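You operate a simulated robot arm through the tools that you are given. There is no shell and no other tool. Be economical: measure what you need, move in short steps, check, and stop when the job is done.

You run a simulated two-armed robot. Do the job below in one go: nothing can be reset, and whatever is moved stays where it is left.

TASK
Carry the load bar to its cradle and sand the earth pad bare.
Fine: both hands for the bar; sander back; hang the DONE ticket on the orange peg. Set down upright: load bar.

Only the result counts: the job must be done as asked and must still hold three seconds after the hand-in. Knocking over, shifting, dropping, spilling or breaking anything else fails it.

THE ROBOT
Two 7-joint arms with two-finger parallel grippers on one trunk, on a base that drives. Base frame: it is fixed to the floor where the robot stands at the start and does not move with it; the origin is under the middle of the robot, x ahead of it, y to its left, z up; the surface under the hand at the start is at about z = 880. Lengths are in mm, angles in rad, forces in N, time in s.
The left shoulder is at the start at [70, 134, 1201], the right one opposite. With the tool pointing down near the work surface each hand reaches from about 100 to 640 mm from the robot's upright axis, wherever it stands, measured 20 degrees to its own side. Places, roughly: bar cradle [-700, 1000, 800]; crust on the earth pad [500, 100, 900]; done ticket [-1000, 750, 750]; hook sander [-250, 1250, 750]; orange peg of the hook bench [-400, 800, 800]. Payload 1.57 kg a hand.
Tool frame (each hand has its own): the origin (TCP) lies between the finger pads and is the grasp point; the fingertips stand 30 mm ahead of it; z points along the fingers, y is the line along which they close. The gripper opens to 80 mm. The fingers are 17 mm wide and 12 mm thick; the gripper's body (40 by 82 mm) begins 80 mm behind the TCP.
Orientation is that of the tool frame in the base frame, as [roll, pitch, yaw] about the fixed x, y, z axes, in that order (R = Rz(yaw) Ry(pitch) Rx(roll)). With the fingers straight down and closing along the base's y, the tool's x points along the base's -x, its y along +y and its z along -z.

THE INTERFACE
- The arms move only by the tool step_arm. It takes "left_plan", "right_plan" or both (then of equal length, played together; a hand with none holds still); each is a list of rows, each a list of 7 numbers: the shift along the base's x, y, z in mm, then the turn, a rotation vector about the base's x, y, z in rad, then the opening, from 0 (shut) to 1 (fully open). In form: [[x, y, z, ax, ay, az, gripper], ...]. A call has 1 to 10 rows; each row shifts and turns the commanded pose from where the row before left it. Each row takes 0.2 s and may step no farther than 50 mm and 0.15 rad from the row before; otherwise, or with a gripper value out of range, the whole call is refused. Where a pose cannot be reached the arm comes as near as it can. A force on the tool above 90 N (or 10 N above the force at the start of the call, whichever is more), or a blocked arm, ends the call early, and 0.2 s more pass. The fingers move at their own pace (about 153 mm/s each) and stop on an object; they squeeze with about 42 N. The grip force told is the motor's: it shows also when the fingers shut on nothing. Time passes only in rows, and 0.2 s behind the last, so rows that do not move let the fingers close. The reply holds the time, the measured pose of the TCP, the force on the tool along the base axes, the opening and the grip force, in the units named above and with some noise, with the torque about the TCP (base axes, N m) and any sound that the robot's microphone picked up.
- Cameras (640 x 400 px; columns grow to the right, rows downward): "scene" is now at [111.2, 59.9, 1421.5]; the picture's right is [0.70, -0.72, 0.00], its down [-0.48, -0.46, -0.75] and it looks along [0.54, 0.52, -0.67] (base axes); focal length 214 px, centre (320, 200). "left" rides on the left gripper at [72, 7, -122] in its tool frame; the picture's right is [-0.09, 1.00, 0.00], its down [-0.84, -0.08, -0.54] and it looks along [-0.54, -0.05, 0.84] (tool axes); focal length 238 px, centre (320, 200). "right" rides on the right gripper at [72, -7, -122] in its tool frame; the picture's right is [0.09, 1.00, 0.00], its down [-0.84, 0.08, -0.54] and it looks along [-0.54, 0.05, 0.84] (tool axes); focal length 238 px, centre (320, 200). There is no depth. A picture from a camera that has moved, and an enlarged one, comes with that camera's place and axes in the base frame and with its lens.
- snapshot(camera): a new picture of that camera. The clock stands still meanwhile.
- move_column(by): slides the trunk up (or, below 0, down) by that many mm; the arms and the scene camera ride with it, the base frame stays. It gives what a move gives, with no picture.
- base_move(legs): drives the robot by 1 to 6 legs, each [ahead, left, turn to the left] in mm, mm and rad, along the robot's own axes; the way and the turn of a leg run together, so that a leg with both is an arc; at most 1500 mm and 3.142 rad a leg. The arms and the cameras ride along, it lands a little off, and it stops where it bumps. It gives what a move gives.
- aim_head(pan, tilt): turns the head with the scene camera to pan (to the left, within 1.501 rad either way) and tilt (down, from -0.506 to 1.204), counted from straight ahead of the robot. It gives what a move gives.
- close_up(camera, box): a new picture of the part [left, top, right, bottom] of that camera's present view, enlarged. The clock stands still meanwhile.
- sign_off(): hands the job in; it is judged then, once.

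Work in short steps. Places have to be worked out from the pictures, the camera data and where the tool is seen: move nearer, look again, correct. Check each grasp and each placing, and mend what went wrong. You have 120 turns and 108 pictures in all, those below and enlarged ones among them. Open the grippers and draw the arms clear of the work before you hand the job in, unless the task says otherwise; then end with one line.

The tools are called after "Call:" as name(argument=value, ...) on one line, values as JSON. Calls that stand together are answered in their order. step_arm: Moves the arms, as the interface text tells. Its arguments: {"type":"object","properties":{"left_plan":{"type":"array","items":{"type":"array","items":{"type":"number"}}},"right_plan":{"type":"array","items":{"type":"array","items":{"type":"number"}}}},"required":[]} The other tools are called the same way: move_column (by) slides the trunk up or down; base_move (legs) drives the base; aim_head (pan, tilt) turns the head that bears the scene camera; snapshot (camera) takes a picture; close_up (camera, box) takes an enlarged picture of a part of a camera's view; sign_off () hands the job in.

At the start:

```text
clock: 0.0
left_tool_pos: [273.6, 356.8, 1247.9]
left_ee_rot: [-3.141, -0.001, -3.14]
left_contact_force: [0.6, -0.3, -0.1]
left_torque: [0.01, 0.02, 0.03]
left_opening: 80.0
left_grip_force: 0.1
right_tool_pos: [467.8, 27.7, 1119.2]
right_ee_rot: [-3.14, -0.001, 3.141]
right_contact_force: [-0.3, 0.9, -0.4]
right_torque: [-0.01, 0.03, 0.03]
right_opening: 80.0
right_grip_force: 0.1
trunk travel left (down, up): [-775.0, 165.0]
robot x, y, heading: [-2.6, 0.5, -0.0]
head pan, tilt: [0.77, 0.73]
```

scene: 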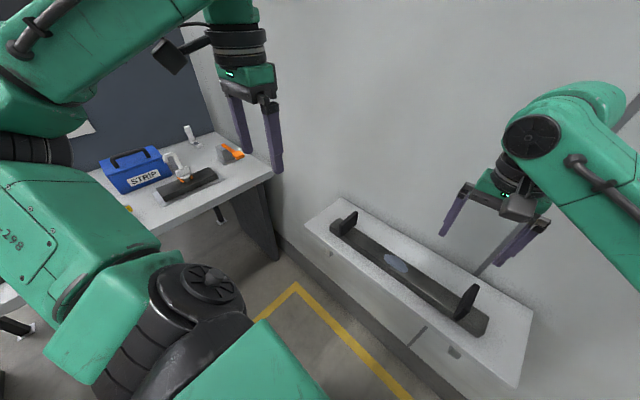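
right: 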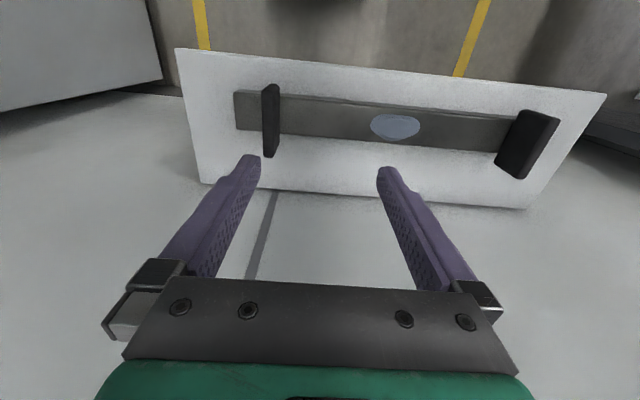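
left: 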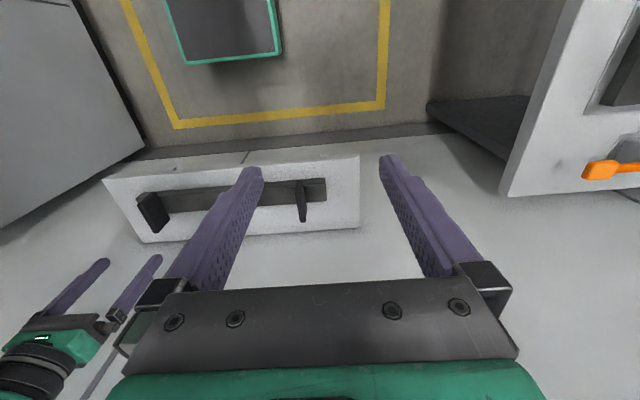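

The bench ahead holds a long dark bar with two upright plates and a bluish patch. I'll look at it closer and survey the rest.

Call:
close_up(camera="right", box=[160, 30, 620, 230])

Call:
close_up(camera="scene", box=[80, 80, 300, 230])

Call:
aim_head(pan=1.5, tilt=0.5)

Call:
snapshot(camera="scene")

```text
1.39 times, centred on (390, 130) of right
camera zoom: at [395.8, 21.2, 1241.3], right [-0.09, 1.0, 0.0], down [0.84, 0.08, 0.54], along [0.54, 0.05, -0.84], focal length 332 px, centre (223, 297)
```

zoom: 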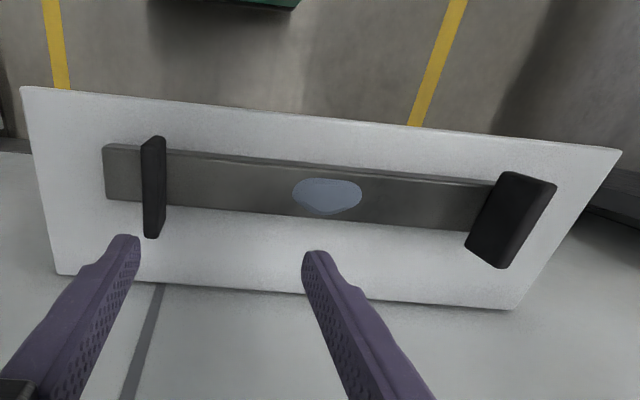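

```text
2.67 times, centred on (190, 155) of scene
camera zoom: at [111.2, 59.9, 1421.5], right [0.7, -0.72, 0.0], down [-0.48, -0.46, -0.75], along [0.54, 0.52, -0.67], focal length 572 px, centre (667, 320)
```

zoom: 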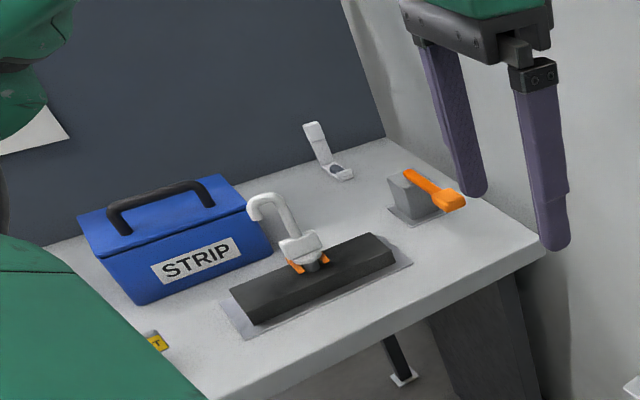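

```text
clock: 1.1
left_tool_pos: [274.7, 355.9, 1248.1]
left_ee_rot: [3.141, 0.0, -3.141]
left_contact_force: [-0.6, -0.4, 0.0]
left_torque: [0.0, -0.02, -0.01]
left_opening: 80.2
left_grip_force: 0.0
right_tool_pos: [466.8, 27.1, 1120.4]
right_ee_rot: [3.141, 0.001, -3.14]
right_contact_force: [-0.9, 0.0, 0.4]
right_torque: [-0.02, 0.03, 0.02]
right_opening: 79.9
right_grip_force: 0.0
trunk travel left (down, up): [-775.0, 165.0]
robot x, y, heading: [-0.1, 1.8, 0.0]
head pan, tilt: [1.499, 0.499]
```

```text
102 pictures are left
camera scene: at [57.6, 92.3, 1441.8], right [1.0, -0.07, 0.0], down [-0.03, -0.48, -0.88], along [0.06, 0.88, -0.48], focal length 214 px, centre (320, 200)
```

scene: 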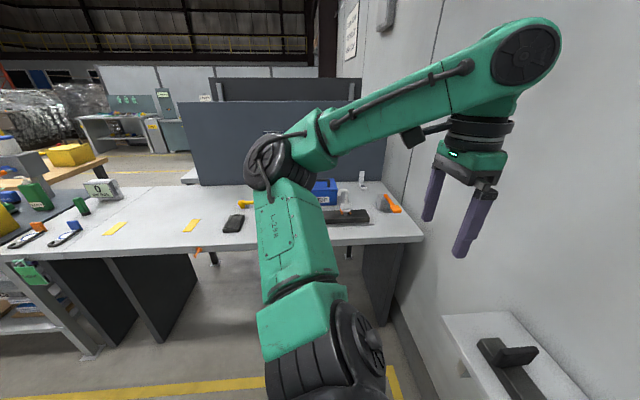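

I'll zoom on the left bench and then look to the back too.

Call:
close_up(camera="scene", box=[0, 140, 260, 300])

Call:
close_up(camera="scene", box=[180, 160, 440, 280])

Call:
base_move(legs=[[-150, 0, 0], [0, 0, 1.571]])

Call:
aim_head(pan=0.0, tilt=0.6)

Call:
snapshot(camera="scene")

Call:
aim_head(pan=0.9, tilt=0.6)

Call:
snapshot(camera="scene")

```text
2.46 times, centred on (130, 220) of scene
camera zoom: at [57.6, 92.3, 1441.8], right [1.0, -0.07, 0.0], down [-0.03, -0.48, -0.88], along [0.06, 0.88, -0.48], focal length 528 px, centre (788, 151)
```

zoom: 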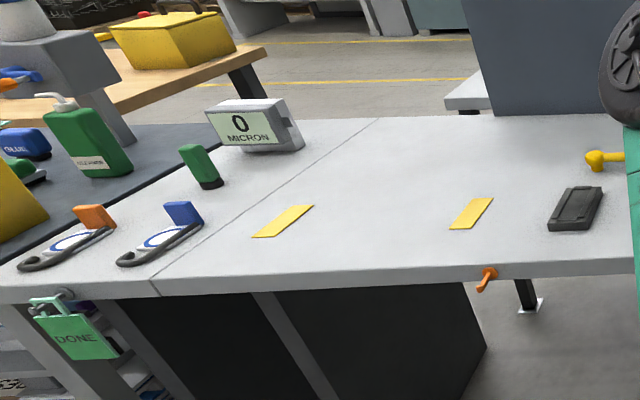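

```text
2.46 times, centred on (310, 220) of scene
camera zoom: at [57.6, 92.3, 1441.8], right [1.0, -0.07, 0.0], down [-0.03, -0.48, -0.88], along [0.06, 0.88, -0.48], focal length 528 px, centre (345, 151)
```

zoom: 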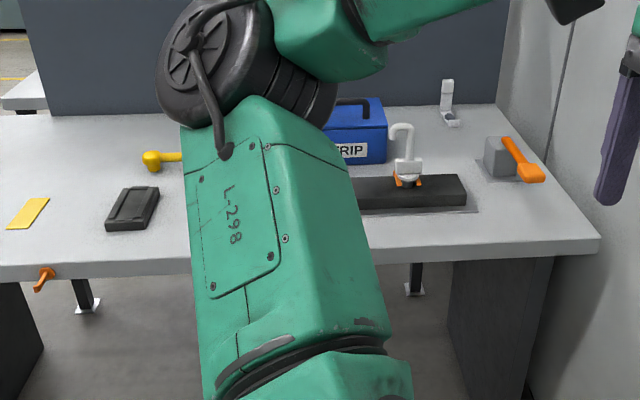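

```text
clock: 6.3
left_tool_pos: [-510.9, 267.1, 1247.9]
left_ee_rot: [-3.141, 0.0, -1.551]
left_contact_force: [0.1, 0.1, -0.7]
left_torque: [0.01, -0.01, 0.0]
left_opening: 79.9
left_grip_force: 0.1
right_tool_pos: [-185.0, 466.6, 1119.2]
right_ee_rot: [-3.141, 0.0, -1.553]
right_contact_force: [-0.2, 0.1, -0.4]
right_torque: [-0.01, -0.01, 0.01]
right_opening: 79.8
right_grip_force: 0.0
trunk travel left (down, up): [-775.0, 165.0]
robot x, y, heading: [-151.5, -0.7, 1.591]
head pan, tilt: [1.499, 0.499]
```

```text
clock: 7.9
left_tool_pos: [-511.4, 266.6, 1247.5]
left_ee_rot: [3.141, 0.002, -1.552]
left_contact_force: [0.4, 0.1, -0.6]
left_torque: [-0.01, -0.02, 0.05]
left_opening: 80.2
left_grip_force: 0.0
right_tool_pos: [-185.6, 466.3, 1119.4]
right_ee_rot: [3.141, 0.0, -1.552]
right_contact_force: [-0.5, 0.5, -0.2]
right_torque: [0.0, 0.01, 0.02]
right_opening: 80.2
right_grip_force: 0.0
trunk travel left (down, up): [-775.0, 165.0]
robot x, y, heading: [-154.6, -0.0, 1.588]
head pan, tilt: [0.0, 0.6]
```

```text
99 pictures are left
camera scene: at [-151.5, 140.1, 1432.7], right [1.0, 0.02, 0.0], down [0.01, -0.56, -0.83], along [-0.02, 0.82, -0.56], focal length 214 px, centre (320, 200)
```

scene: 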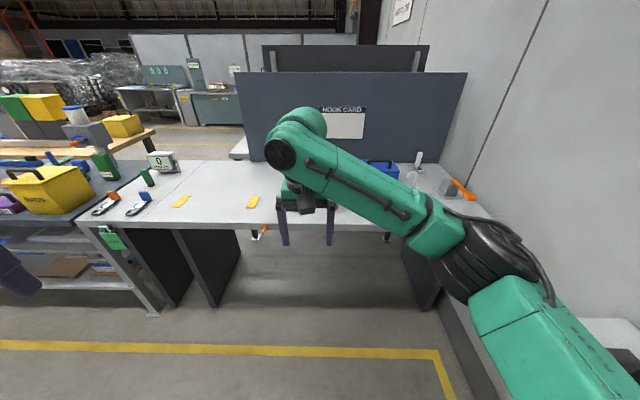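

```text
clock: 9.1
left_tool_pos: [-510.4, 266.1, 1247.5]
left_ee_rot: [-3.14, 0.0, -1.552]
left_contact_force: [0.7, 0.5, 1.1]
left_torque: [0.01, 0.02, 0.02]
left_opening: 80.1
left_grip_force: 0.1
right_tool_pos: [-185.5, 466.5, 1119.6]
right_ee_rot: [3.141, 0.001, -1.551]
right_contact_force: [-0.3, 0.2, 0.3]
right_torque: [0.0, 0.01, -0.03]
right_opening: 80.2
right_grip_force: 0.3
trunk travel left (down, up): [-775.0, 165.0]
robot x, y, heading: [-149.1, -2.2, 1.59]
head pan, tilt: [0.901, 0.6]
```

```text
98 pictures are left
camera scene: at [-220.0, 105.4, 1432.7], right [0.61, 0.8, 0.0], down [0.45, -0.34, -0.82], along [-0.66, 0.5, -0.57], focal length 214 px, centre (320, 200)
```

scene: 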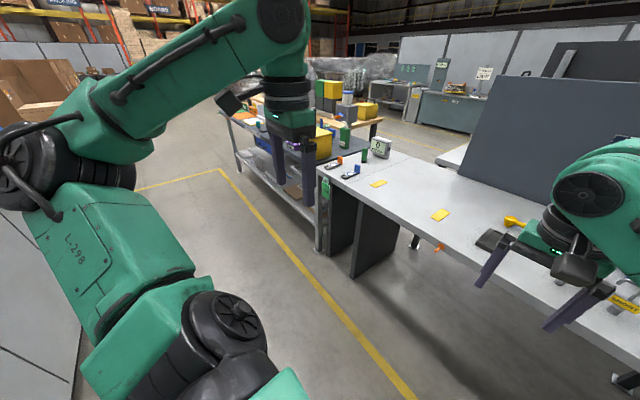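

There's a HOOK CARD on the partition; I'll zoom in and drive closer.

Call:
aim_head(pan=0.0, tilt=0.4)

Call:
base_move(legs=[[0, 200, 0], [250, 0, 0]])

Call:
snapshot(camera="scene")

```text
clock: 10.3
left_tool_pos: [-510.5, 266.1, 1247.0]
left_ee_rot: [3.141, -0.001, -1.551]
left_contact_force: [-0.3, -0.1, -0.4]
left_torque: [-0.02, 0.01, -0.04]
left_opening: 80.1
left_grip_force: 0.1
right_tool_pos: [-185.5, 466.2, 1119.4]
right_ee_rot: [-3.141, 0.001, -1.551]
right_contact_force: [-0.2, -0.2, 0.0]
right_torque: [0.01, -0.01, -0.03]
right_opening: 80.1
right_grip_force: 0.2
trunk travel left (down, up): [-775.0, 165.0]
robot x, y, heading: [-150.2, 0.3, 1.592]
head pan, tilt: [0.0, 0.4]
```

```text
clock: 13.3
left_tool_pos: [-718.5, 509.6, 1248.5]
left_ee_rot: [3.141, 0.001, -1.553]
left_contact_force: [0.0, -0.4, 0.1]
left_torque: [0.0, -0.01, -0.02]
left_opening: 80.0
left_grip_force: 0.1
right_tool_pos: [-393.8, 708.6, 1121.0]
right_ee_rot: [-3.14, 0.001, -1.552]
right_contact_force: [0.2, -0.1, 0.3]
right_torque: [-0.01, -0.03, -0.02]
right_opening: 80.0
right_grip_force: 0.1
trunk travel left (down, up): [-775.0, 165.0]
robot x, y, heading: [-355.6, 238.6, 1.588]
head pan, tilt: [0.0, 0.4]
```

```text
97 pictures are left
camera scene: at [-358.6, 386.1, 1451.2], right [1.0, 0.02, 0.0], down [0.01, -0.39, -0.92], along [-0.02, 0.92, -0.39], focal length 214 px, centre (320, 200)
```

scene: 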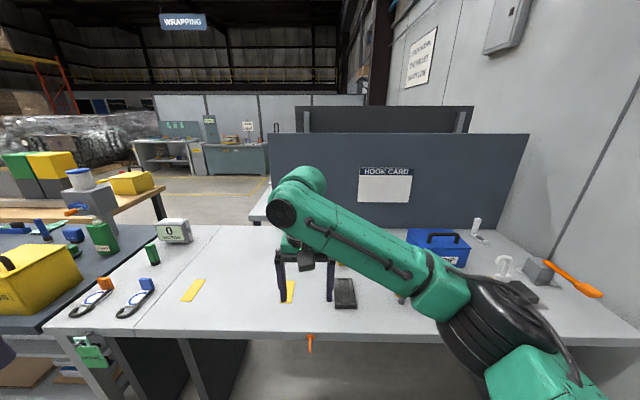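

Call:
close_up(camera="scene", box=[345, 160, 425, 210])

Call:
close_up(camera="scene", box=[40, 200, 280, 350])

Call:
close_up(camera="scene", box=[260, 200, 640, 350])

Call:
close_up(camera="scene", box=[395, 20, 445, 90])

```text
8.00 times, centred on (385, 185) of scene
camera zoom: at [-358.6, 386.1, 1451.2], right [1.0, 0.02, 0.0], down [0.01, -0.39, -0.92], along [-0.02, 0.92, -0.39], focal length 1716 px, centre (-200, 320)
```

zoom: 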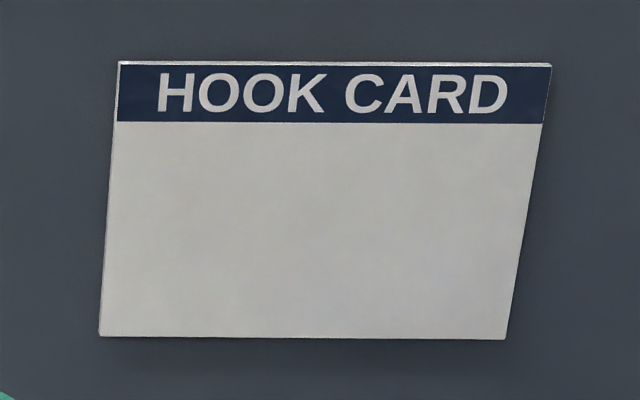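

```text
2.67 times, centred on (160, 275) of scene
camera zoom: at [-358.6, 386.1, 1451.2], right [1.0, 0.02, 0.0], down [0.01, -0.39, -0.92], along [-0.02, 0.92, -0.39], focal length 572 px, centre (747, 0)
```

zoom: 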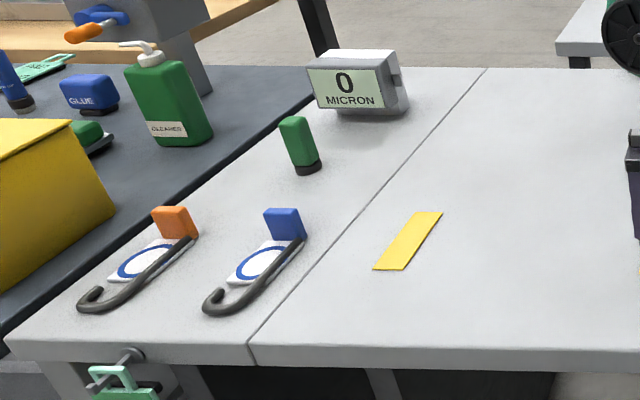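

```text
1.68 times, centred on (450, 275) of scene
camera zoom: at [-358.6, 386.1, 1451.2], right [1.0, 0.02, 0.0], down [0.01, -0.39, -0.92], along [-0.02, 0.92, -0.39], focal length 361 px, centre (101, 74)
```

zoom: 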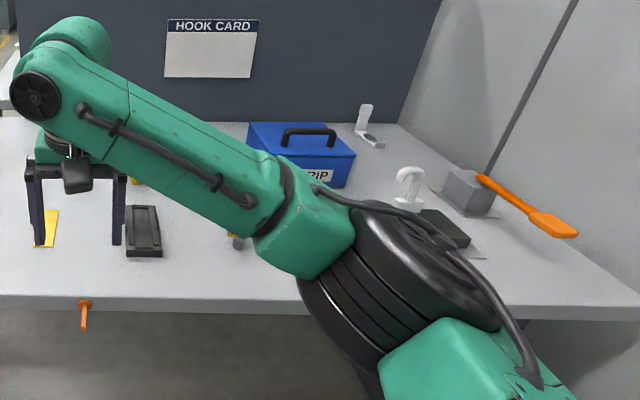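

```text
5.71 times, centred on (420, 55) of scene
camera zoom: at [-358.6, 386.1, 1451.2], right [1.0, 0.02, 0.0], down [0.01, -0.39, -0.92], along [-0.02, 0.92, -0.39], focal length 1226 px, centre (-251, 1029)
```

zoom: 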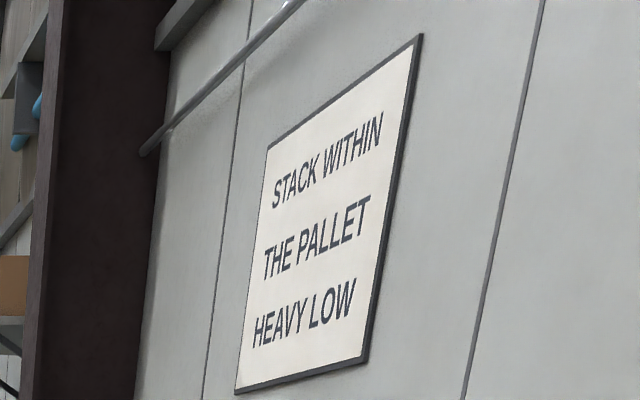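

The yellow strips at about (-905,1037) and (-541,1043) look like the bar cradle. The sander is hidden by my arm, so I'll use the hand camera.

Call:
snapshot(camera="right")

Call:
snapshot(camera="left")

```text
92 pictures are left
camera right: at [-384.2, 637.3, 1242.0], right [-0.99, -0.11, 0.0], down [-0.09, 0.83, 0.54], along [-0.06, 0.54, -0.84], focal length 238 px, centre (320, 200)
```

right: 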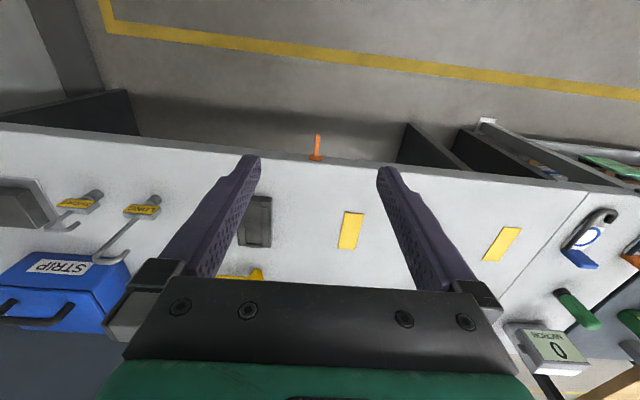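

```text
91 pictures are left
camera left: at [-725.6, 437.5, 1369.1], right [-1.0, 0.07, 0.0], down [0.06, 0.84, 0.54], along [0.04, 0.54, -0.84], focal length 238 px, centre (320, 200)
```

left: 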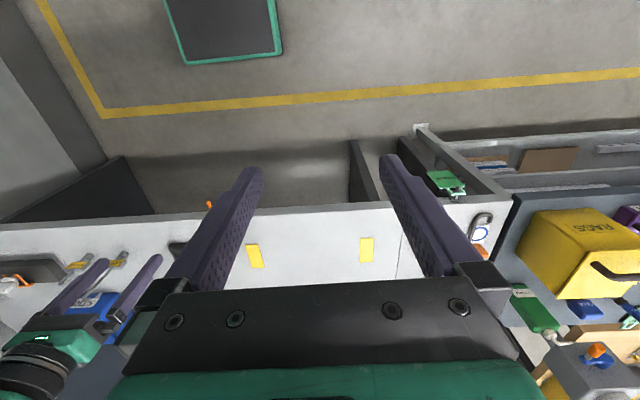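

Call:
close_up(camera="right", box=[0, 170, 190, 310])

Call:
close_up(camera="left", box=[0, 230, 190, 330])

Call:
close_up(camera="left", box=[390, 140, 560, 280])

```text
2.86 times, centred on (95, 240) of right
camera zoom: at [-384.2, 637.3, 1242.0], right [-0.99, -0.11, 0.0], down [-0.09, 0.83, 0.54], along [-0.06, 0.54, -0.84], focal length 681 px, centre (963, 86)
```

zoom: 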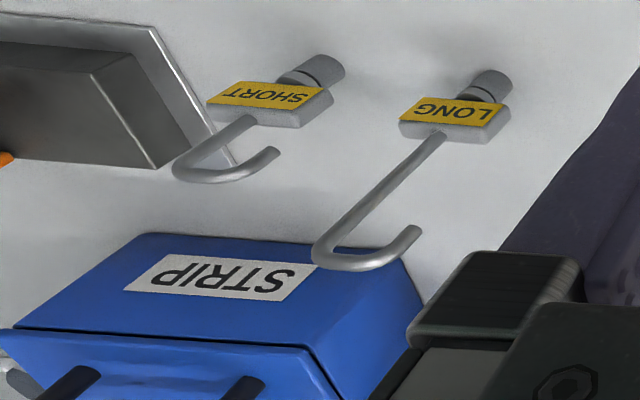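

```text
3.37 times, centred on (95, 280) of left
camera zoom: at [-725.6, 437.5, 1369.1], right [-1.0, 0.07, 0.0], down [0.06, 0.84, 0.54], along [0.04, 0.54, -0.84], focal length 803 px, centre (1078, -70)
```

zoom: 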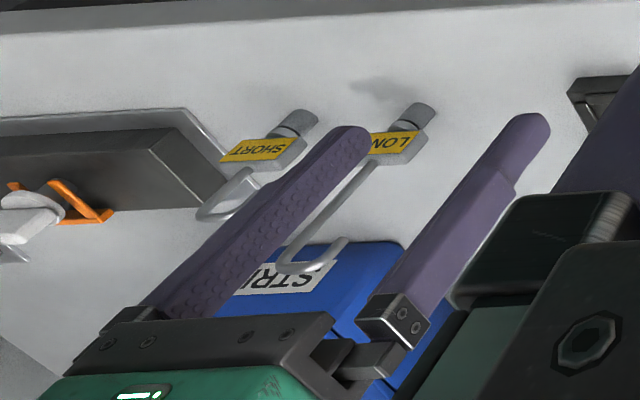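

```text
2.86 times, centred on (475, 210) of left
camera zoom: at [-725.6, 437.5, 1369.1], right [-1.0, 0.07, 0.0], down [0.06, 0.84, 0.54], along [0.04, 0.54, -0.84], focal length 681 px, centre (-123, 171)
```

zoom: 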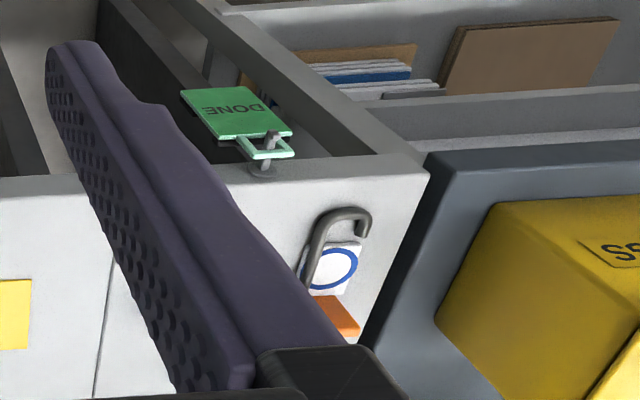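

I'll move the right hand aside to the right for a clear view of the bench middle.

Call:
step_arm(right_plan=[[48, -10, 0, 0, 0, 0, 1], [48, -10, 0, 0, 0, 0, 1], [48, -10, 0, 0, 0, 0, 1], [48, -10, 0, 0, 0, 0, 1], [48, -10, 0, 0, 0, 0, 1], [48, -10, 0, 0, 0, 0, 1], [48, -10, 0, 0, 0, 0, 1]])

Call:
aim_head(pan=0.0, tilt=0.65)

Call:
snapshot(camera="scene")

```text
clock: 14.9
left_tool_pos: [-715.7, 510.0, 1249.0]
left_ee_rot: [3.14, 0.001, -1.553]
left_contact_force: [0.3, 0.5, -1.5]
left_torque: [0.02, 0.04, 0.03]
left_opening: 80.1
left_grip_force: 0.1
right_tool_pos: [-54.3, 639.6, 1119.1]
right_ee_rot: [3.141, 0.002, -1.549]
right_contact_force: [1.1, 1.0, -0.3]
right_torque: [-0.01, 0.02, 0.0]
right_opening: 79.8
right_grip_force: 0.1
trunk travel left (down, up): [-775.0, 165.0]
robot x, y, heading: [-355.3, 243.4, 1.59]
head pan, tilt: [0.0, 0.4]
```

```text
clock: 15.7
left_tool_pos: [-717.8, 511.1, 1249.0]
left_ee_rot: [-3.141, 0.0, -1.551]
left_contact_force: [0.4, -0.2, 0.3]
left_torque: [-0.02, 0.0, -0.01]
left_opening: 79.9
left_grip_force: 0.1
right_tool_pos: [-56.7, 640.2, 1121.8]
right_ee_rot: [-3.141, 0.001, -1.551]
right_contact_force: [-0.6, -0.1, 0.0]
right_torque: [-0.03, 0.01, 0.03]
right_opening: 80.1
right_grip_force: 0.0
trunk travel left (down, up): [-775.0, 165.0]
robot x, y, heading: [-356.7, 243.5, 1.589]
head pan, tilt: [0.0, 0.649]
```

```text
87 pictures are left
camera scene: at [-358.3, 382.4, 1428.5], right [1.0, 0.02, 0.0], down [0.01, -0.6, -0.8], along [-0.02, 0.8, -0.6], focal length 214 px, centre (320, 200)
```

scene: 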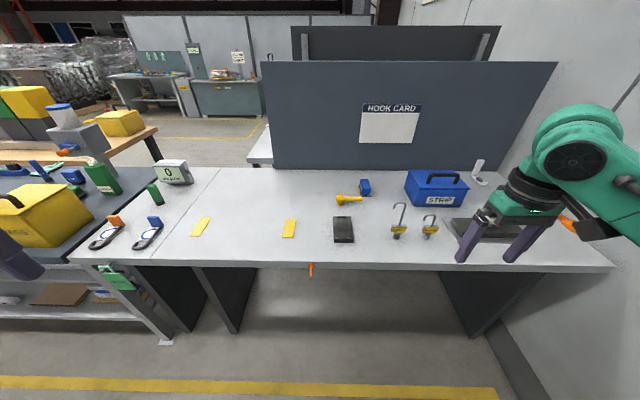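

Call:
close_up(camera="scene", box=[270, 165, 470, 285])

Call:
close_up(camera="scene", box=[60, 150, 260, 290])

```text
3.20 times, centred on (370, 225) of scene
camera zoom: at [-358.3, 382.4, 1428.5], right [1.0, 0.02, 0.0], down [0.01, -0.6, -0.8], along [-0.02, 0.8, -0.6], focal length 686 px, centre (160, 120)
```

zoom: 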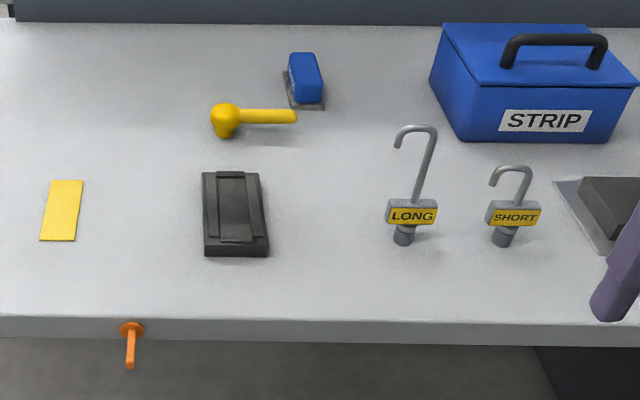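

```text
2.86 times, centred on (160, 220) of scene
camera zoom: at [-358.3, 382.4, 1428.5], right [1.0, 0.02, 0.0], down [0.01, -0.6, -0.8], along [-0.02, 0.8, -0.6], focal length 613 px, centre (777, 143)
```

zoom: 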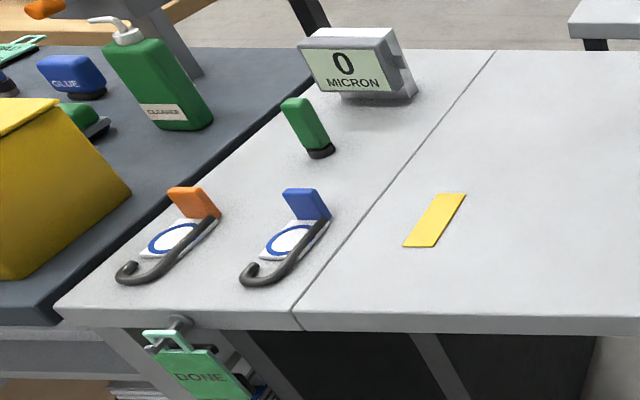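

Blue block near (-163,1243) looks like the sander. I'll check the white-hook item at right, the sander and the shelf closely via the scene camera.

Call:
snapshot(camera="right")

Call:
close_up(camera="scene", box=[325, 165, 405, 215])

Call:
aim_head(pan=-1.2, tilt=0.5)

Call:
snapshot(camera="scene")

```text
84 pictures are left
camera right: at [-48.4, 569.2, 1241.5], right [-0.99, -0.11, 0.0], down [-0.09, 0.84, 0.54], along [-0.06, 0.54, -0.84], focal length 238 px, centre (320, 200)
```

right: 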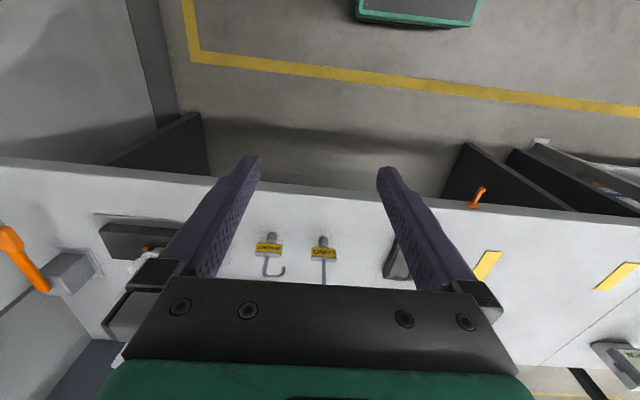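

```text
8.00 times, centred on (365, 190) of scene
camera zoom: at [-358.3, 382.4, 1428.5], right [1.0, 0.02, 0.0], down [0.01, -0.6, -0.8], along [-0.02, 0.8, -0.6], focal length 1716 px, centre (-40, 280)
```

zoom: 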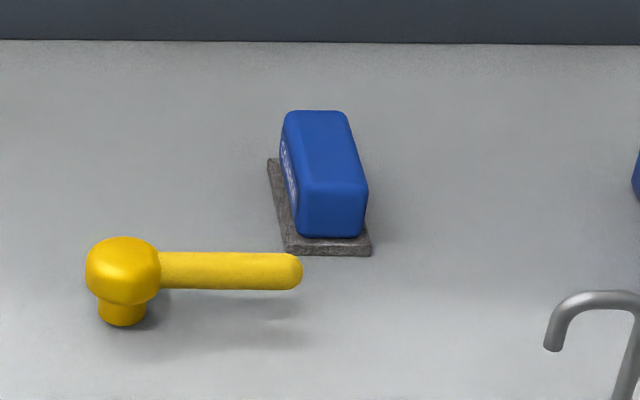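

```text
clock: 17.1
left_tool_pos: [-717.6, 511.6, 1248.1]
left_ee_rot: [3.141, 0.0, -1.55]
left_contact_force: [-0.3, 0.2, 0.9]
left_torque: [0.02, -0.02, 0.02]
left_opening: 80.2
left_grip_force: 0.0
right_tool_pos: [-57.5, 640.0, 1119.8]
right_ee_rot: [-3.141, 0.0, -1.551]
right_contact_force: [0.2, 0.4, -0.5]
right_torque: [-0.03, 0.0, -0.01]
right_opening: 79.8
right_grip_force: 0.1
trunk travel left (down, up): [-775.0, 165.0]
robot x, y, heading: [-356.0, 240.1, 1.586]
head pan, tilt: [-1.201, 0.499]
```

```text
82 pictures are left
camera scene: at [-272.4, 330.2, 1441.8], right [0.38, -0.92, 0.0], down [-0.44, -0.18, -0.88], along [0.81, 0.33, -0.48], focal length 214 px, centre (320, 200)
```

scene: 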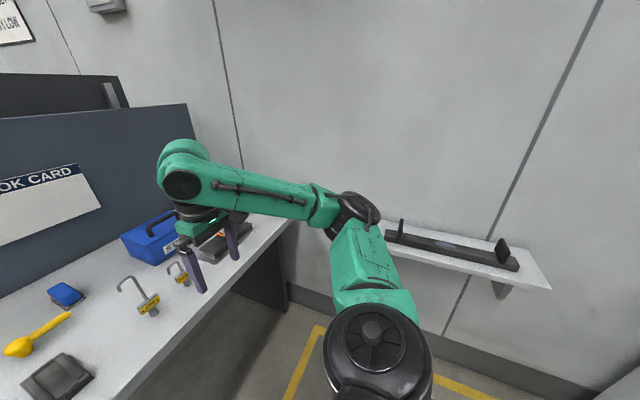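

The load bar is clearly the dark bar with two upright grips on the wall shelf, with the crust on it. I'll go to the shelf for a close look.

Call:
base_move(legs=[[-100, 0, 0], [0, 0, -1.588], [300, 0, 0]])

Call:
aim_head(pan=0.0, tilt=0.8)

Call:
snapshot(camera="scene")

```text
clock: 23.8
left_tool_pos: [222.2, 495.6, 1247.8]
left_ee_rot: [-3.141, 0.0, 3.129]
left_contact_force: [0.0, 0.3, -0.4]
left_torque: [0.02, -0.02, -0.01]
left_opening: 80.0
left_grip_force: 0.1
right_tool_pos: [332.1, -171.1, 1120.9]
right_ee_rot: [-3.141, 0.003, 3.13]
right_contact_force: [-0.3, -0.4, -0.6]
right_torque: [-0.03, -0.04, -0.04]
right_opening: 80.1
right_grip_force: 0.2
trunk travel left (down, up): [-775.0, 165.0]
robot x, y, heading: [-57.0, 141.8, -0.014]
head pan, tilt: [-1.201, 0.499]
```

```text
clock: 25.2
left_tool_pos: [225.7, 494.9, 1247.6]
left_ee_rot: [3.141, 0.001, 3.13]
left_contact_force: [0.3, 1.0, -1.0]
left_torque: [0.04, -0.03, -0.02]
left_opening: 79.8
left_grip_force: 0.2
right_tool_pos: [333.7, -170.4, 1120.4]
right_ee_rot: [3.14, 0.0, 3.132]
right_contact_force: [0.4, -0.5, 0.6]
right_torque: [-0.03, 0.02, 0.01]
right_opening: 80.3
right_grip_force: 0.1
trunk travel left (down, up): [-775.0, 165.0]
robot x, y, heading: [-53.6, 142.9, -0.012]
head pan, tilt: [0.0, 0.799]
```

```text
81 pictures are left
camera scene: at [78.3, 141.5, 1415.8], right [-0.01, -1.0, 0.0], down [-0.72, 0.01, -0.7], along [0.7, -0.01, -0.72], focal length 214 px, centre (320, 200)
```

scene: 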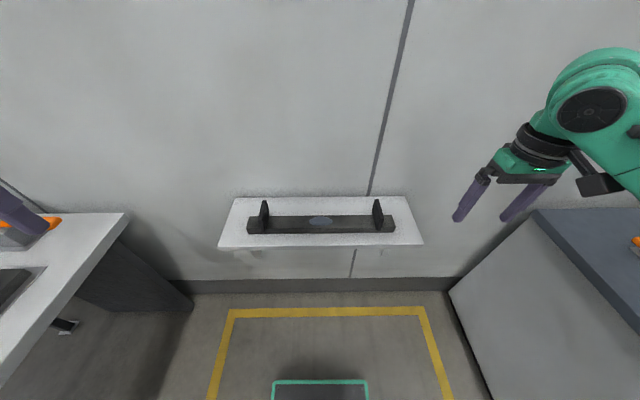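

Call:
close_up(camera="scene", box=[210, 185, 430, 255])

Call:
snapshot(camera="right")

Call:
snapshot(camera="left")

```text
2.91 times, centred on (320, 220) of scene
camera zoom: at [78.3, 141.5, 1415.8], right [-0.01, -1.0, 0.0], down [-0.72, 0.01, -0.7], along [0.7, -0.01, -0.72], focal length 624 px, centre (320, 142)
```

zoom: 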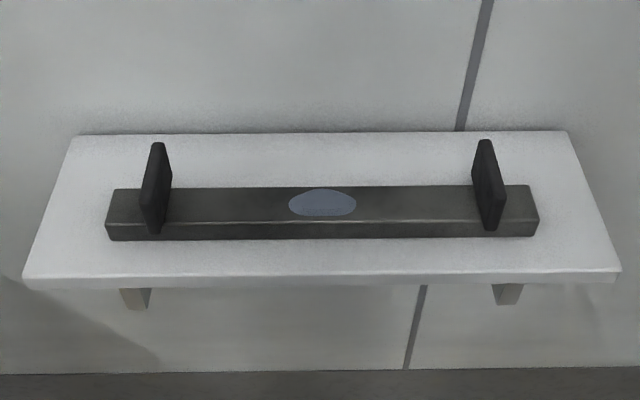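

```text
79 pictures are left
camera right: at [261.9, -175.5, 1241.5], right [-0.08, 1.0, 0.0], down [0.84, 0.07, 0.54], along [0.54, 0.04, -0.84], focal length 238 px, centre (320, 200)
```

right: 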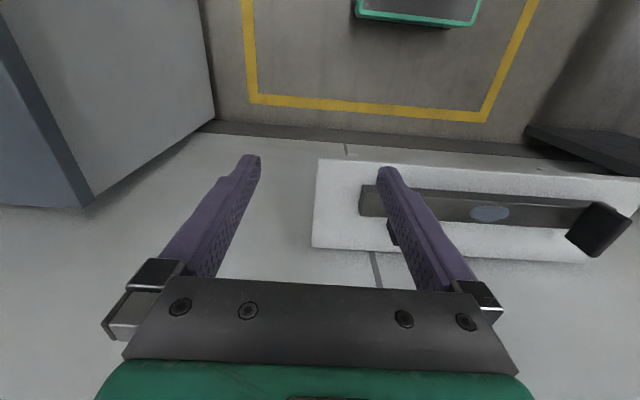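

```text
78 pictures are left
camera left: at [151.0, 503.2, 1368.9], right [0.1, 0.99, 0.0], down [0.84, -0.09, 0.54], along [0.54, -0.06, -0.84], focal length 238 px, centre (320, 200)
```

left: 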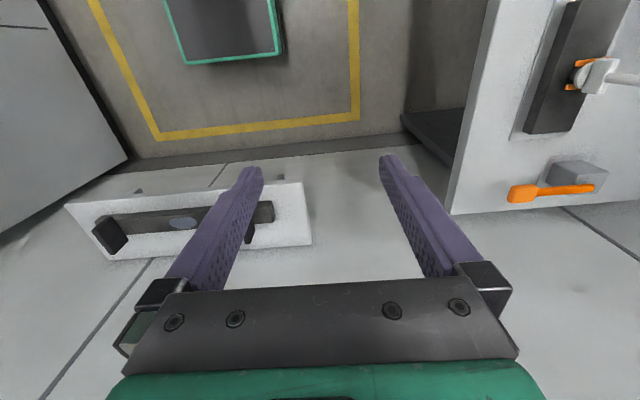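

Bar top ≈ z 902, grips at about (484, 301) and (484, -39), 340 mm apart – matching the yellow strips' spacing. I'll bring both hands over the grips.

Call:
step_arm(left_plan=[[43, -32, -31, 0, 0, 0, 1], [43, -32, -31, 0, 0, 0, 1], [43, -32, -31, 0, 0, 0, 1], [43, -32, -31, 0, 0, 0, 1], [43, -32, -31, 0, 0, 0, 1], [43, -32, -31, 0, 0, 0, 1]], right_plan=[[25, 22, -10, 0, 0, 0, 1], [25, 22, -10, 0, 0, 0, 1], [25, 22, -10, 0, 0, 0, 1], [25, 22, -10, 0, 0, 0, 1], [25, 22, -10, 0, 0, 0, 1], [25, 22, -10, 0, 0, 0, 1]])

Call:
snapshot(camera="right")

Call:
snapshot(camera="left")

Call:
snapshot(camera="scene")

```text
refused: row 1 steps farther than a row can; nothing moved
```

```text
77 pictures are left
camera right: at [261.9, -175.5, 1241.5], right [-0.08, 1.0, 0.0], down [0.84, 0.07, 0.54], along [0.54, 0.04, -0.84], focal length 238 px, centre (320, 200)
```

right: 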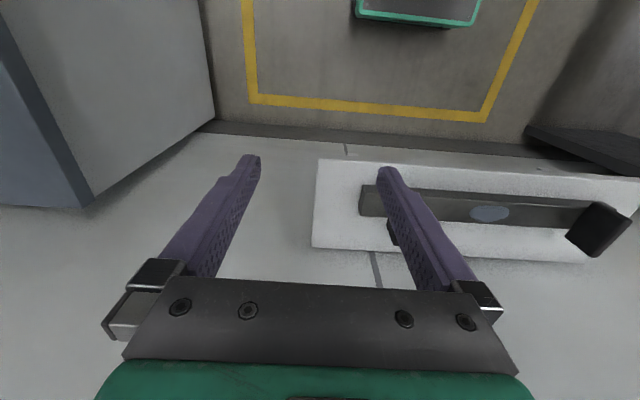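

```text
76 pictures are left
camera left: at [151.0, 503.2, 1368.9], right [0.1, 0.99, 0.0], down [0.84, -0.09, 0.54], along [0.54, -0.06, -0.84], focal length 238 px, centre (320, 200)
```

left: 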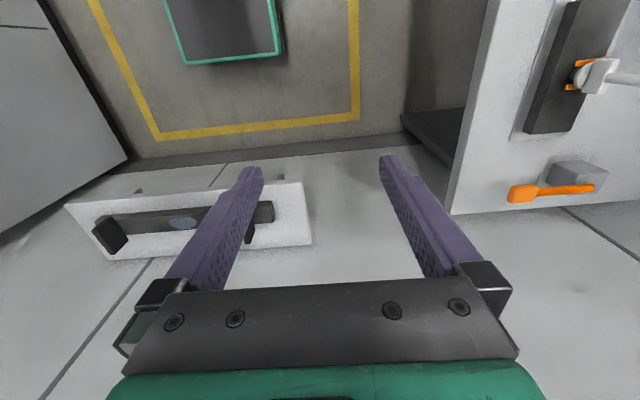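

```text
75 pictures are left
camera scene: at [78.3, 141.5, 1415.8], right [-0.01, -1.0, 0.0], down [-0.72, 0.01, -0.7], along [0.7, -0.01, -0.72], focal length 214 px, centre (320, 200)
```

scene: 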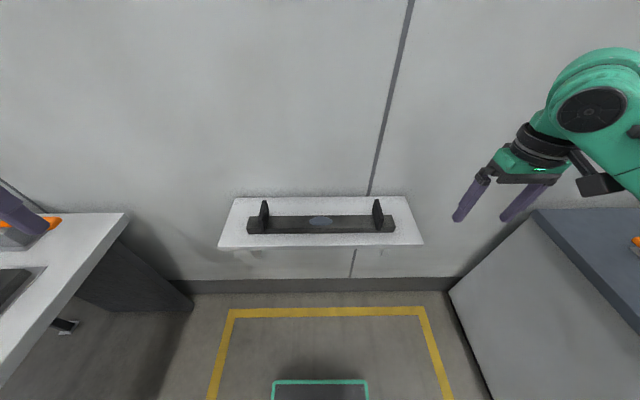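

The row was too long (norm limit 50); I'll use smaller rows, and only look after it worked.

Call:
step_arm(left_plan=[[32, -24, -23, 0, 0, 0, 1], [32, -24, -23, 0, 0, 0, 1], [32, -24, -23, 0, 0, 0, 1], [32, -24, -23, 0, 0, 0, 1], [32, -24, -23, 0, 0, 0, 1], [32, -24, -23, 0, 0, 0, 1], [32, -24, -23, 0, 0, 0, 1], [32, -24, -23, 0, 0, 0, 1]], right_plan=[[18.5, 16.5, -7, 0, 0, 0, 1], [18.5, 16.5, -7, 0, 0, 0, 1], [18.5, 16.5, -7, 0, 0, 0, 1], [18.5, 16.5, -7, 0, 0, 0, 1], [18.5, 16.5, -7, 0, 0, 0, 1], [18.5, 16.5, -7, 0, 0, 0, 1], [18.5, 16.5, -7, 0, 0, 0, 1], [18.5, 16.5, -7, 0, 0, 0, 1]])

```text
clock: 27.0
left_tool_pos: [485.5, 303.1, 1063.2]
left_ee_rot: [3.142, -0.003, 3.13]
left_contact_force: [0.3, 0.0, -0.6]
left_torque: [0.01, 0.03, 0.01]
left_opening: 80.0
left_grip_force: 0.0
right_tool_pos: [485.0, -37.6, 1061.8]
right_ee_rot: [-3.138, -0.004, 3.129]
right_contact_force: [-0.1, 0.5, -0.4]
right_torque: [-0.05, 0.05, 0.02]
right_opening: 80.1
right_grip_force: 0.1
trunk travel left (down, up): [-775.0, 165.0]
robot x, y, heading: [-54.7, 143.4, -0.011]
head pan, tilt: [0.0, 0.799]
```

Call:
snapshot(camera="right")

Call:
snapshot(camera="left")

Call:
close_up(camera="scene", box=[200, 120, 440, 260])

```text
74 pictures are left
camera right: at [414.1, -41.4, 1183.5], right [-0.08, 1.0, 0.0], down [0.84, 0.07, 0.54], along [0.54, 0.04, -0.84], focal length 238 px, centre (320, 200)
```

right: 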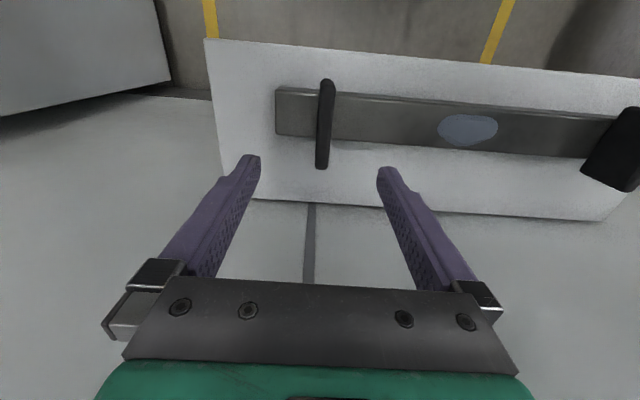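

```text
73 pictures are left
camera left: at [412.2, 312.1, 1183.4], right [0.1, 0.99, 0.0], down [0.84, -0.09, 0.54], along [0.54, -0.06, -0.84], focal length 238 px, centre (320, 200)
```

left: 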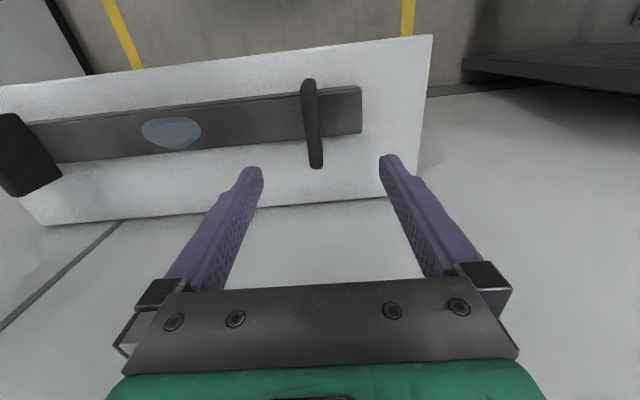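

```text
2.67 times, centred on (320, 190) of scene
camera zoom: at [82.9, 143.0, 1415.4], right [-0.01, -1.0, 0.0], down [-0.72, 0.01, -0.69], along [0.69, -0.01, -0.72], focal length 572 px, centre (320, 227)
```

zoom: 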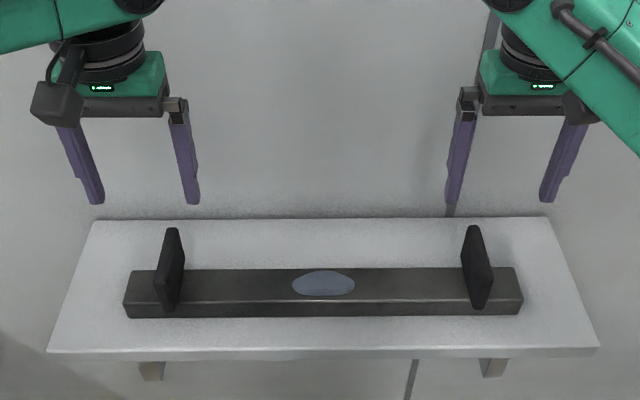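

Grips span x≈437–518 (centre 477), top z≈961, at y≈298 and -33. I'll centre and descend most of the way.

Call:
step_arm(left_plan=[[-8, -5, 0, 0, 0, 0, 1], [0, 0, -30, 0, 0, 0, 1], [0, 0, -30, 0, 0, 0, 1], [0, 0, -30, 0, 0, 0, 1], [0, 0, 0, 0, 0, 0, 1]], right_plan=[[-8, 4.6, 0, 0, 0, 0, 1], [0, 0, -30, 0, 0, 0, 1], [0, 0, -30, 0, 0, 0, 1], [0, 0, -30, 0, 0, 0, 1], [0, 0, 0, 0, 0, 0, 1]])

Call:
close_up(camera="right", box=[170, 40, 490, 300])

Call:
close_up(camera="left", box=[170, 40, 490, 300])

Call:
close_up(camera="scene", box=[200, 120, 440, 260])

```text
clock: 28.2
left_tool_pos: [467.8, 300.5, 975.0]
left_ee_rot: [-3.139, 0.003, 3.13]
left_contact_force: [0.7, 0.5, 0.3]
left_torque: [-0.02, 0.02, -0.02]
left_opening: 80.1
left_grip_force: 0.0
left hand out of reach, approached as far as the arm can: row 4
right_tool_pos: [473.0, -32.7, 973.2]
right_ee_rot: [3.141, 0.0, 3.13]
right_contact_force: [0.1, 0.2, -0.7]
right_torque: [0.0, 0.02, -0.03]
right_opening: 79.9
right_grip_force: 0.0
trunk travel left (down, up): [-775.0, 165.0]
robot x, y, heading: [-50.9, 143.4, -0.011]
head pan, tilt: [0.0, 0.799]
```

```text
1.54 times, centred on (330, 170) of right
camera zoom: at [401.7, -38.8, 1095.0], right [-0.08, 1.0, 0.0], down [0.84, 0.07, 0.54], along [0.54, 0.04, -0.84], focal length 367 px, centre (305, 246)
```

zoom: 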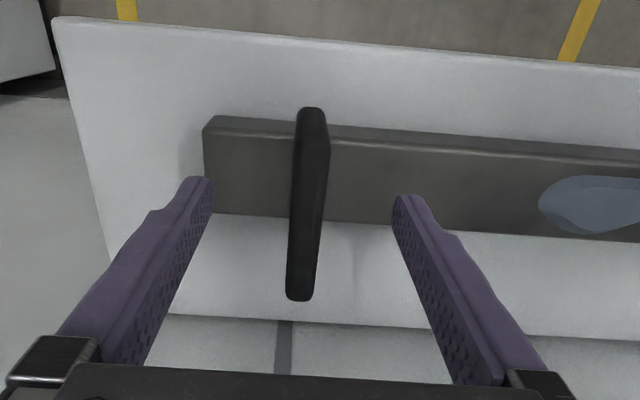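

```text
1.54 times, centred on (330, 170) of left
camera zoom: at [393.9, 308.3, 1096.1], right [0.1, 0.99, 0.0], down [0.83, -0.09, 0.54], along [0.54, -0.06, -0.84], focal length 367 px, centre (305, 246)
```

zoom: 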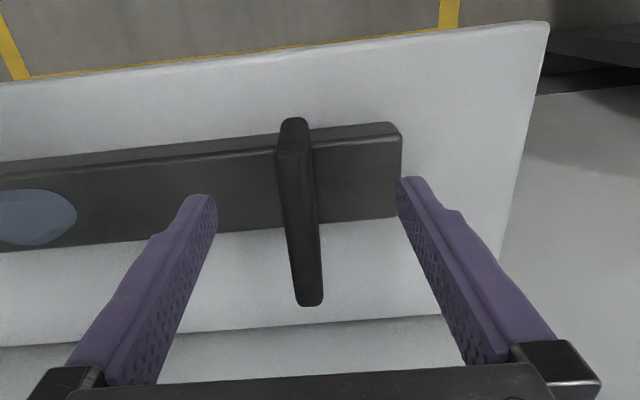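

```text
2.67 times, centred on (320, 190) of scene
camera zoom: at [78.5, 141.7, 1415.8], right [-0.01, -1.0, 0.0], down [-0.72, 0.01, -0.7], along [0.7, -0.01, -0.72], focal length 572 px, centre (320, 227)
```

zoom: 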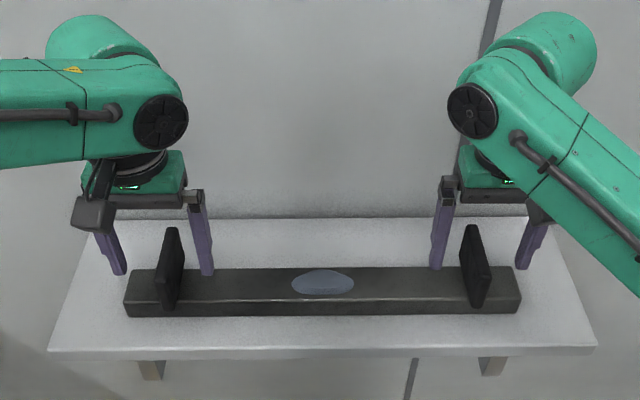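

Both hands straddle the grips well; the arm reach is limited, so I lower with the column instead.

Call:
move_column(by=-32)

Call:
step_arm(left_plan=[[0, 0, 0, 0, 0, 0, 0], [0, 0, 0, 0, 0, 0, 0], [0, 0, 0, 0, 0, 0, 0], [0, 0, 0, 0, 0, 0, 0]], right_plan=[[0, 0, 0, 0, 0, 0, 0], [0, 0, 0, 0, 0, 0, 0], [0, 0, 0, 0, 0, 0, 0], [0, 0, 0, 0, 0, 0, 0]])

Call:
close_up(camera="scene", box=[200, 120, 440, 260])

```text
clock: 29.0
left_tool_pos: [467.4, 300.2, 944.1]
left_ee_rot: [-3.14, 0.004, 3.129]
left_contact_force: [-0.1, 0.1, -0.4]
left_torque: [-0.01, -0.01, 0.01]
left_opening: 80.1
left_grip_force: 0.2
right_tool_pos: [472.8, -33.3, 942.7]
right_ee_rot: [-3.141, 0.001, 3.129]
right_contact_force: [-0.4, 0.4, -0.3]
right_torque: [0.0, -0.01, -0.03]
right_opening: 79.9
right_grip_force: 0.0
trunk travel left (down, up): [-743.0, 197.0]
robot x, y, heading: [-50.7, 142.0, -0.013]
head pan, tilt: [0.0, 0.799]
```

```text
clock: 30.0
left_tool_pos: [468.0, 297.7, 944.6]
left_ee_rot: [-3.138, 0.004, 3.126]
left_contact_force: [1.2, -24.2, 0.1]
left_torque: [0.86, -0.01, 0.55]
left_opening: 14.1
left_grip_force: 30.9
right_tool_pos: [472.4, -30.9, 942.9]
right_ee_rot: [3.139, 0.001, 3.132]
right_contact_force: [-0.3, 21.7, 2.9]
right_torque: [-1.02, 0.39, 0.48]
right_opening: 13.9
right_grip_force: 30.4
trunk travel left (down, up): [-743.0, 197.0]
robot x, y, heading: [-54.8, 143.9, -0.014]
head pan, tilt: [0.0, 0.799]
```

```text
2.67 times, centred on (320, 190) of scene
camera zoom: at [78.4, 140.8, 1383.8], right [-0.01, -1.0, 0.0], down [-0.72, 0.01, -0.7], along [0.7, -0.01, -0.72], focal length 572 px, centre (320, 227)
```

zoom: 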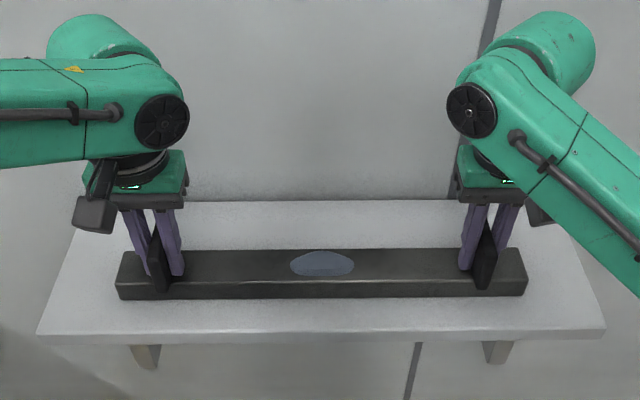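

Both grips held (14 mm). I'll relieve the internal 22–24 N by nudging hands toward each other, then lift by the column.

Call:
step_arm(left_plan=[[0, -1.5, 0, 0, 0, 0, 0], [0, 0, 0, 0, 0, 0, 0]], right_plan=[[0, 1.5, 0, 0, 0, 0, 0], [0, 0, 0, 0, 0, 0, 0]])

Call:
move_column(by=15)

```text
clock: 30.6
left_tool_pos: [467.4, 297.5, 943.1]
left_ee_rot: [-3.139, 0.003, 3.13]
left_contact_force: [6.9, -22.7, -0.2]
left_torque: [0.51, 0.92, 0.61]
left_opening: 14.2
left_grip_force: 30.7
right_tool_pos: [473.4, -32.0, 942.6]
right_ee_rot: [3.14, 0.0, 3.129]
right_contact_force: [-5.9, 20.0, 2.7]
right_torque: [-0.31, -0.78, 0.56]
right_opening: 13.9
right_grip_force: 30.6
trunk travel left (down, up): [-743.0, 197.0]
robot x, y, heading: [-54.5, 139.7, -0.01]
head pan, tilt: [0.0, 0.799]
```

```text
clock: 31.2
left_tool_pos: [469.7, 297.2, 957.1]
left_ee_rot: [-3.14, 0.002, 3.13]
left_contact_force: [2.4, -22.9, -12.2]
left_torque: [0.59, 0.51, 0.51]
left_opening: 14.0
left_grip_force: 30.3
right_tool_pos: [473.4, -32.0, 955.2]
right_ee_rot: [3.141, -0.004, 3.13]
right_contact_force: [-2.4, 22.8, -9.9]
right_torque: [-0.24, -0.34, 0.51]
right_opening: 13.9
right_grip_force: 30.2
trunk travel left (down, up): [-758.0, 182.0]
robot x, y, heading: [-52.0, 141.8, -0.012]
head pan, tilt: [0.0, 0.799]
```

Lifted; ~22 N total weight shared. Relieve a bit more, then raise to travel height.

Call:
step_arm(left_plan=[[0, -2, 0, 0, 0, 0, 0], [0, 0, 0, 0, 0, 0, 0]], right_plan=[[0, 2, 0, 0, 0, 0, 0], [0, 0, 0, 0, 0, 0, 0]])

Call:
move_column(by=85)

Call:
snapshot(camera="scene")

```text
clock: 31.8
left_tool_pos: [469.3, 298.6, 957.1]
left_ee_rot: [3.141, 0.001, 3.131]
left_contact_force: [3.9, -3.4, -12.2]
left_torque: [-0.09, 0.46, 0.59]
left_opening: 14.0
left_grip_force: 30.4
right_tool_pos: [475.5, -31.3, 955.0]
right_ee_rot: [-3.14, -0.006, 3.127]
right_contact_force: [-3.8, 3.5, -8.9]
right_torque: [0.81, -0.3, 0.52]
right_opening: 14.2
right_grip_force: 30.2
trunk travel left (down, up): [-758.0, 182.0]
robot x, y, heading: [-55.0, 140.6, -0.013]
head pan, tilt: [0.0, 0.799]
```

```text
clock: 33.0
left_tool_pos: [469.8, 298.2, 1042.1]
left_ee_rot: [3.141, 0.001, 3.132]
left_contact_force: [2.7, 17.7, -13.2]
left_torque: [-0.03, 0.02, 0.53]
left_opening: 14.0
left_grip_force: 30.8
right_tool_pos: [475.7, -32.2, 1041.1]
right_ee_rot: [-3.137, -0.005, 3.125]
right_contact_force: [-2.5, -17.5, -8.6]
right_torque: [0.86, 0.16, 0.53]
right_opening: 14.2
right_grip_force: 30.1
trunk travel left (down, up): [-843.0, 97.0]
robot x, y, heading: [-56.8, 146.5, -0.012]
head pan, tilt: [0.0, 0.799]
```

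```text
67 pictures are left
camera scene: at [82.9, 141.5, 1483.3], right [-0.01, -1.0, 0.0], down [-0.72, 0.01, -0.69], along [0.69, -0.01, -0.72], focal length 214 px, centre (320, 200)
```

scene: 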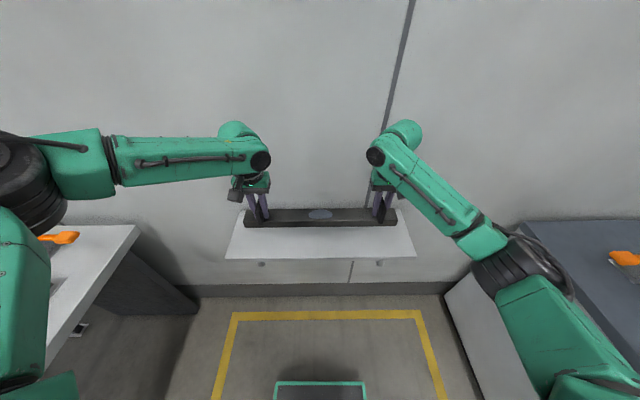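

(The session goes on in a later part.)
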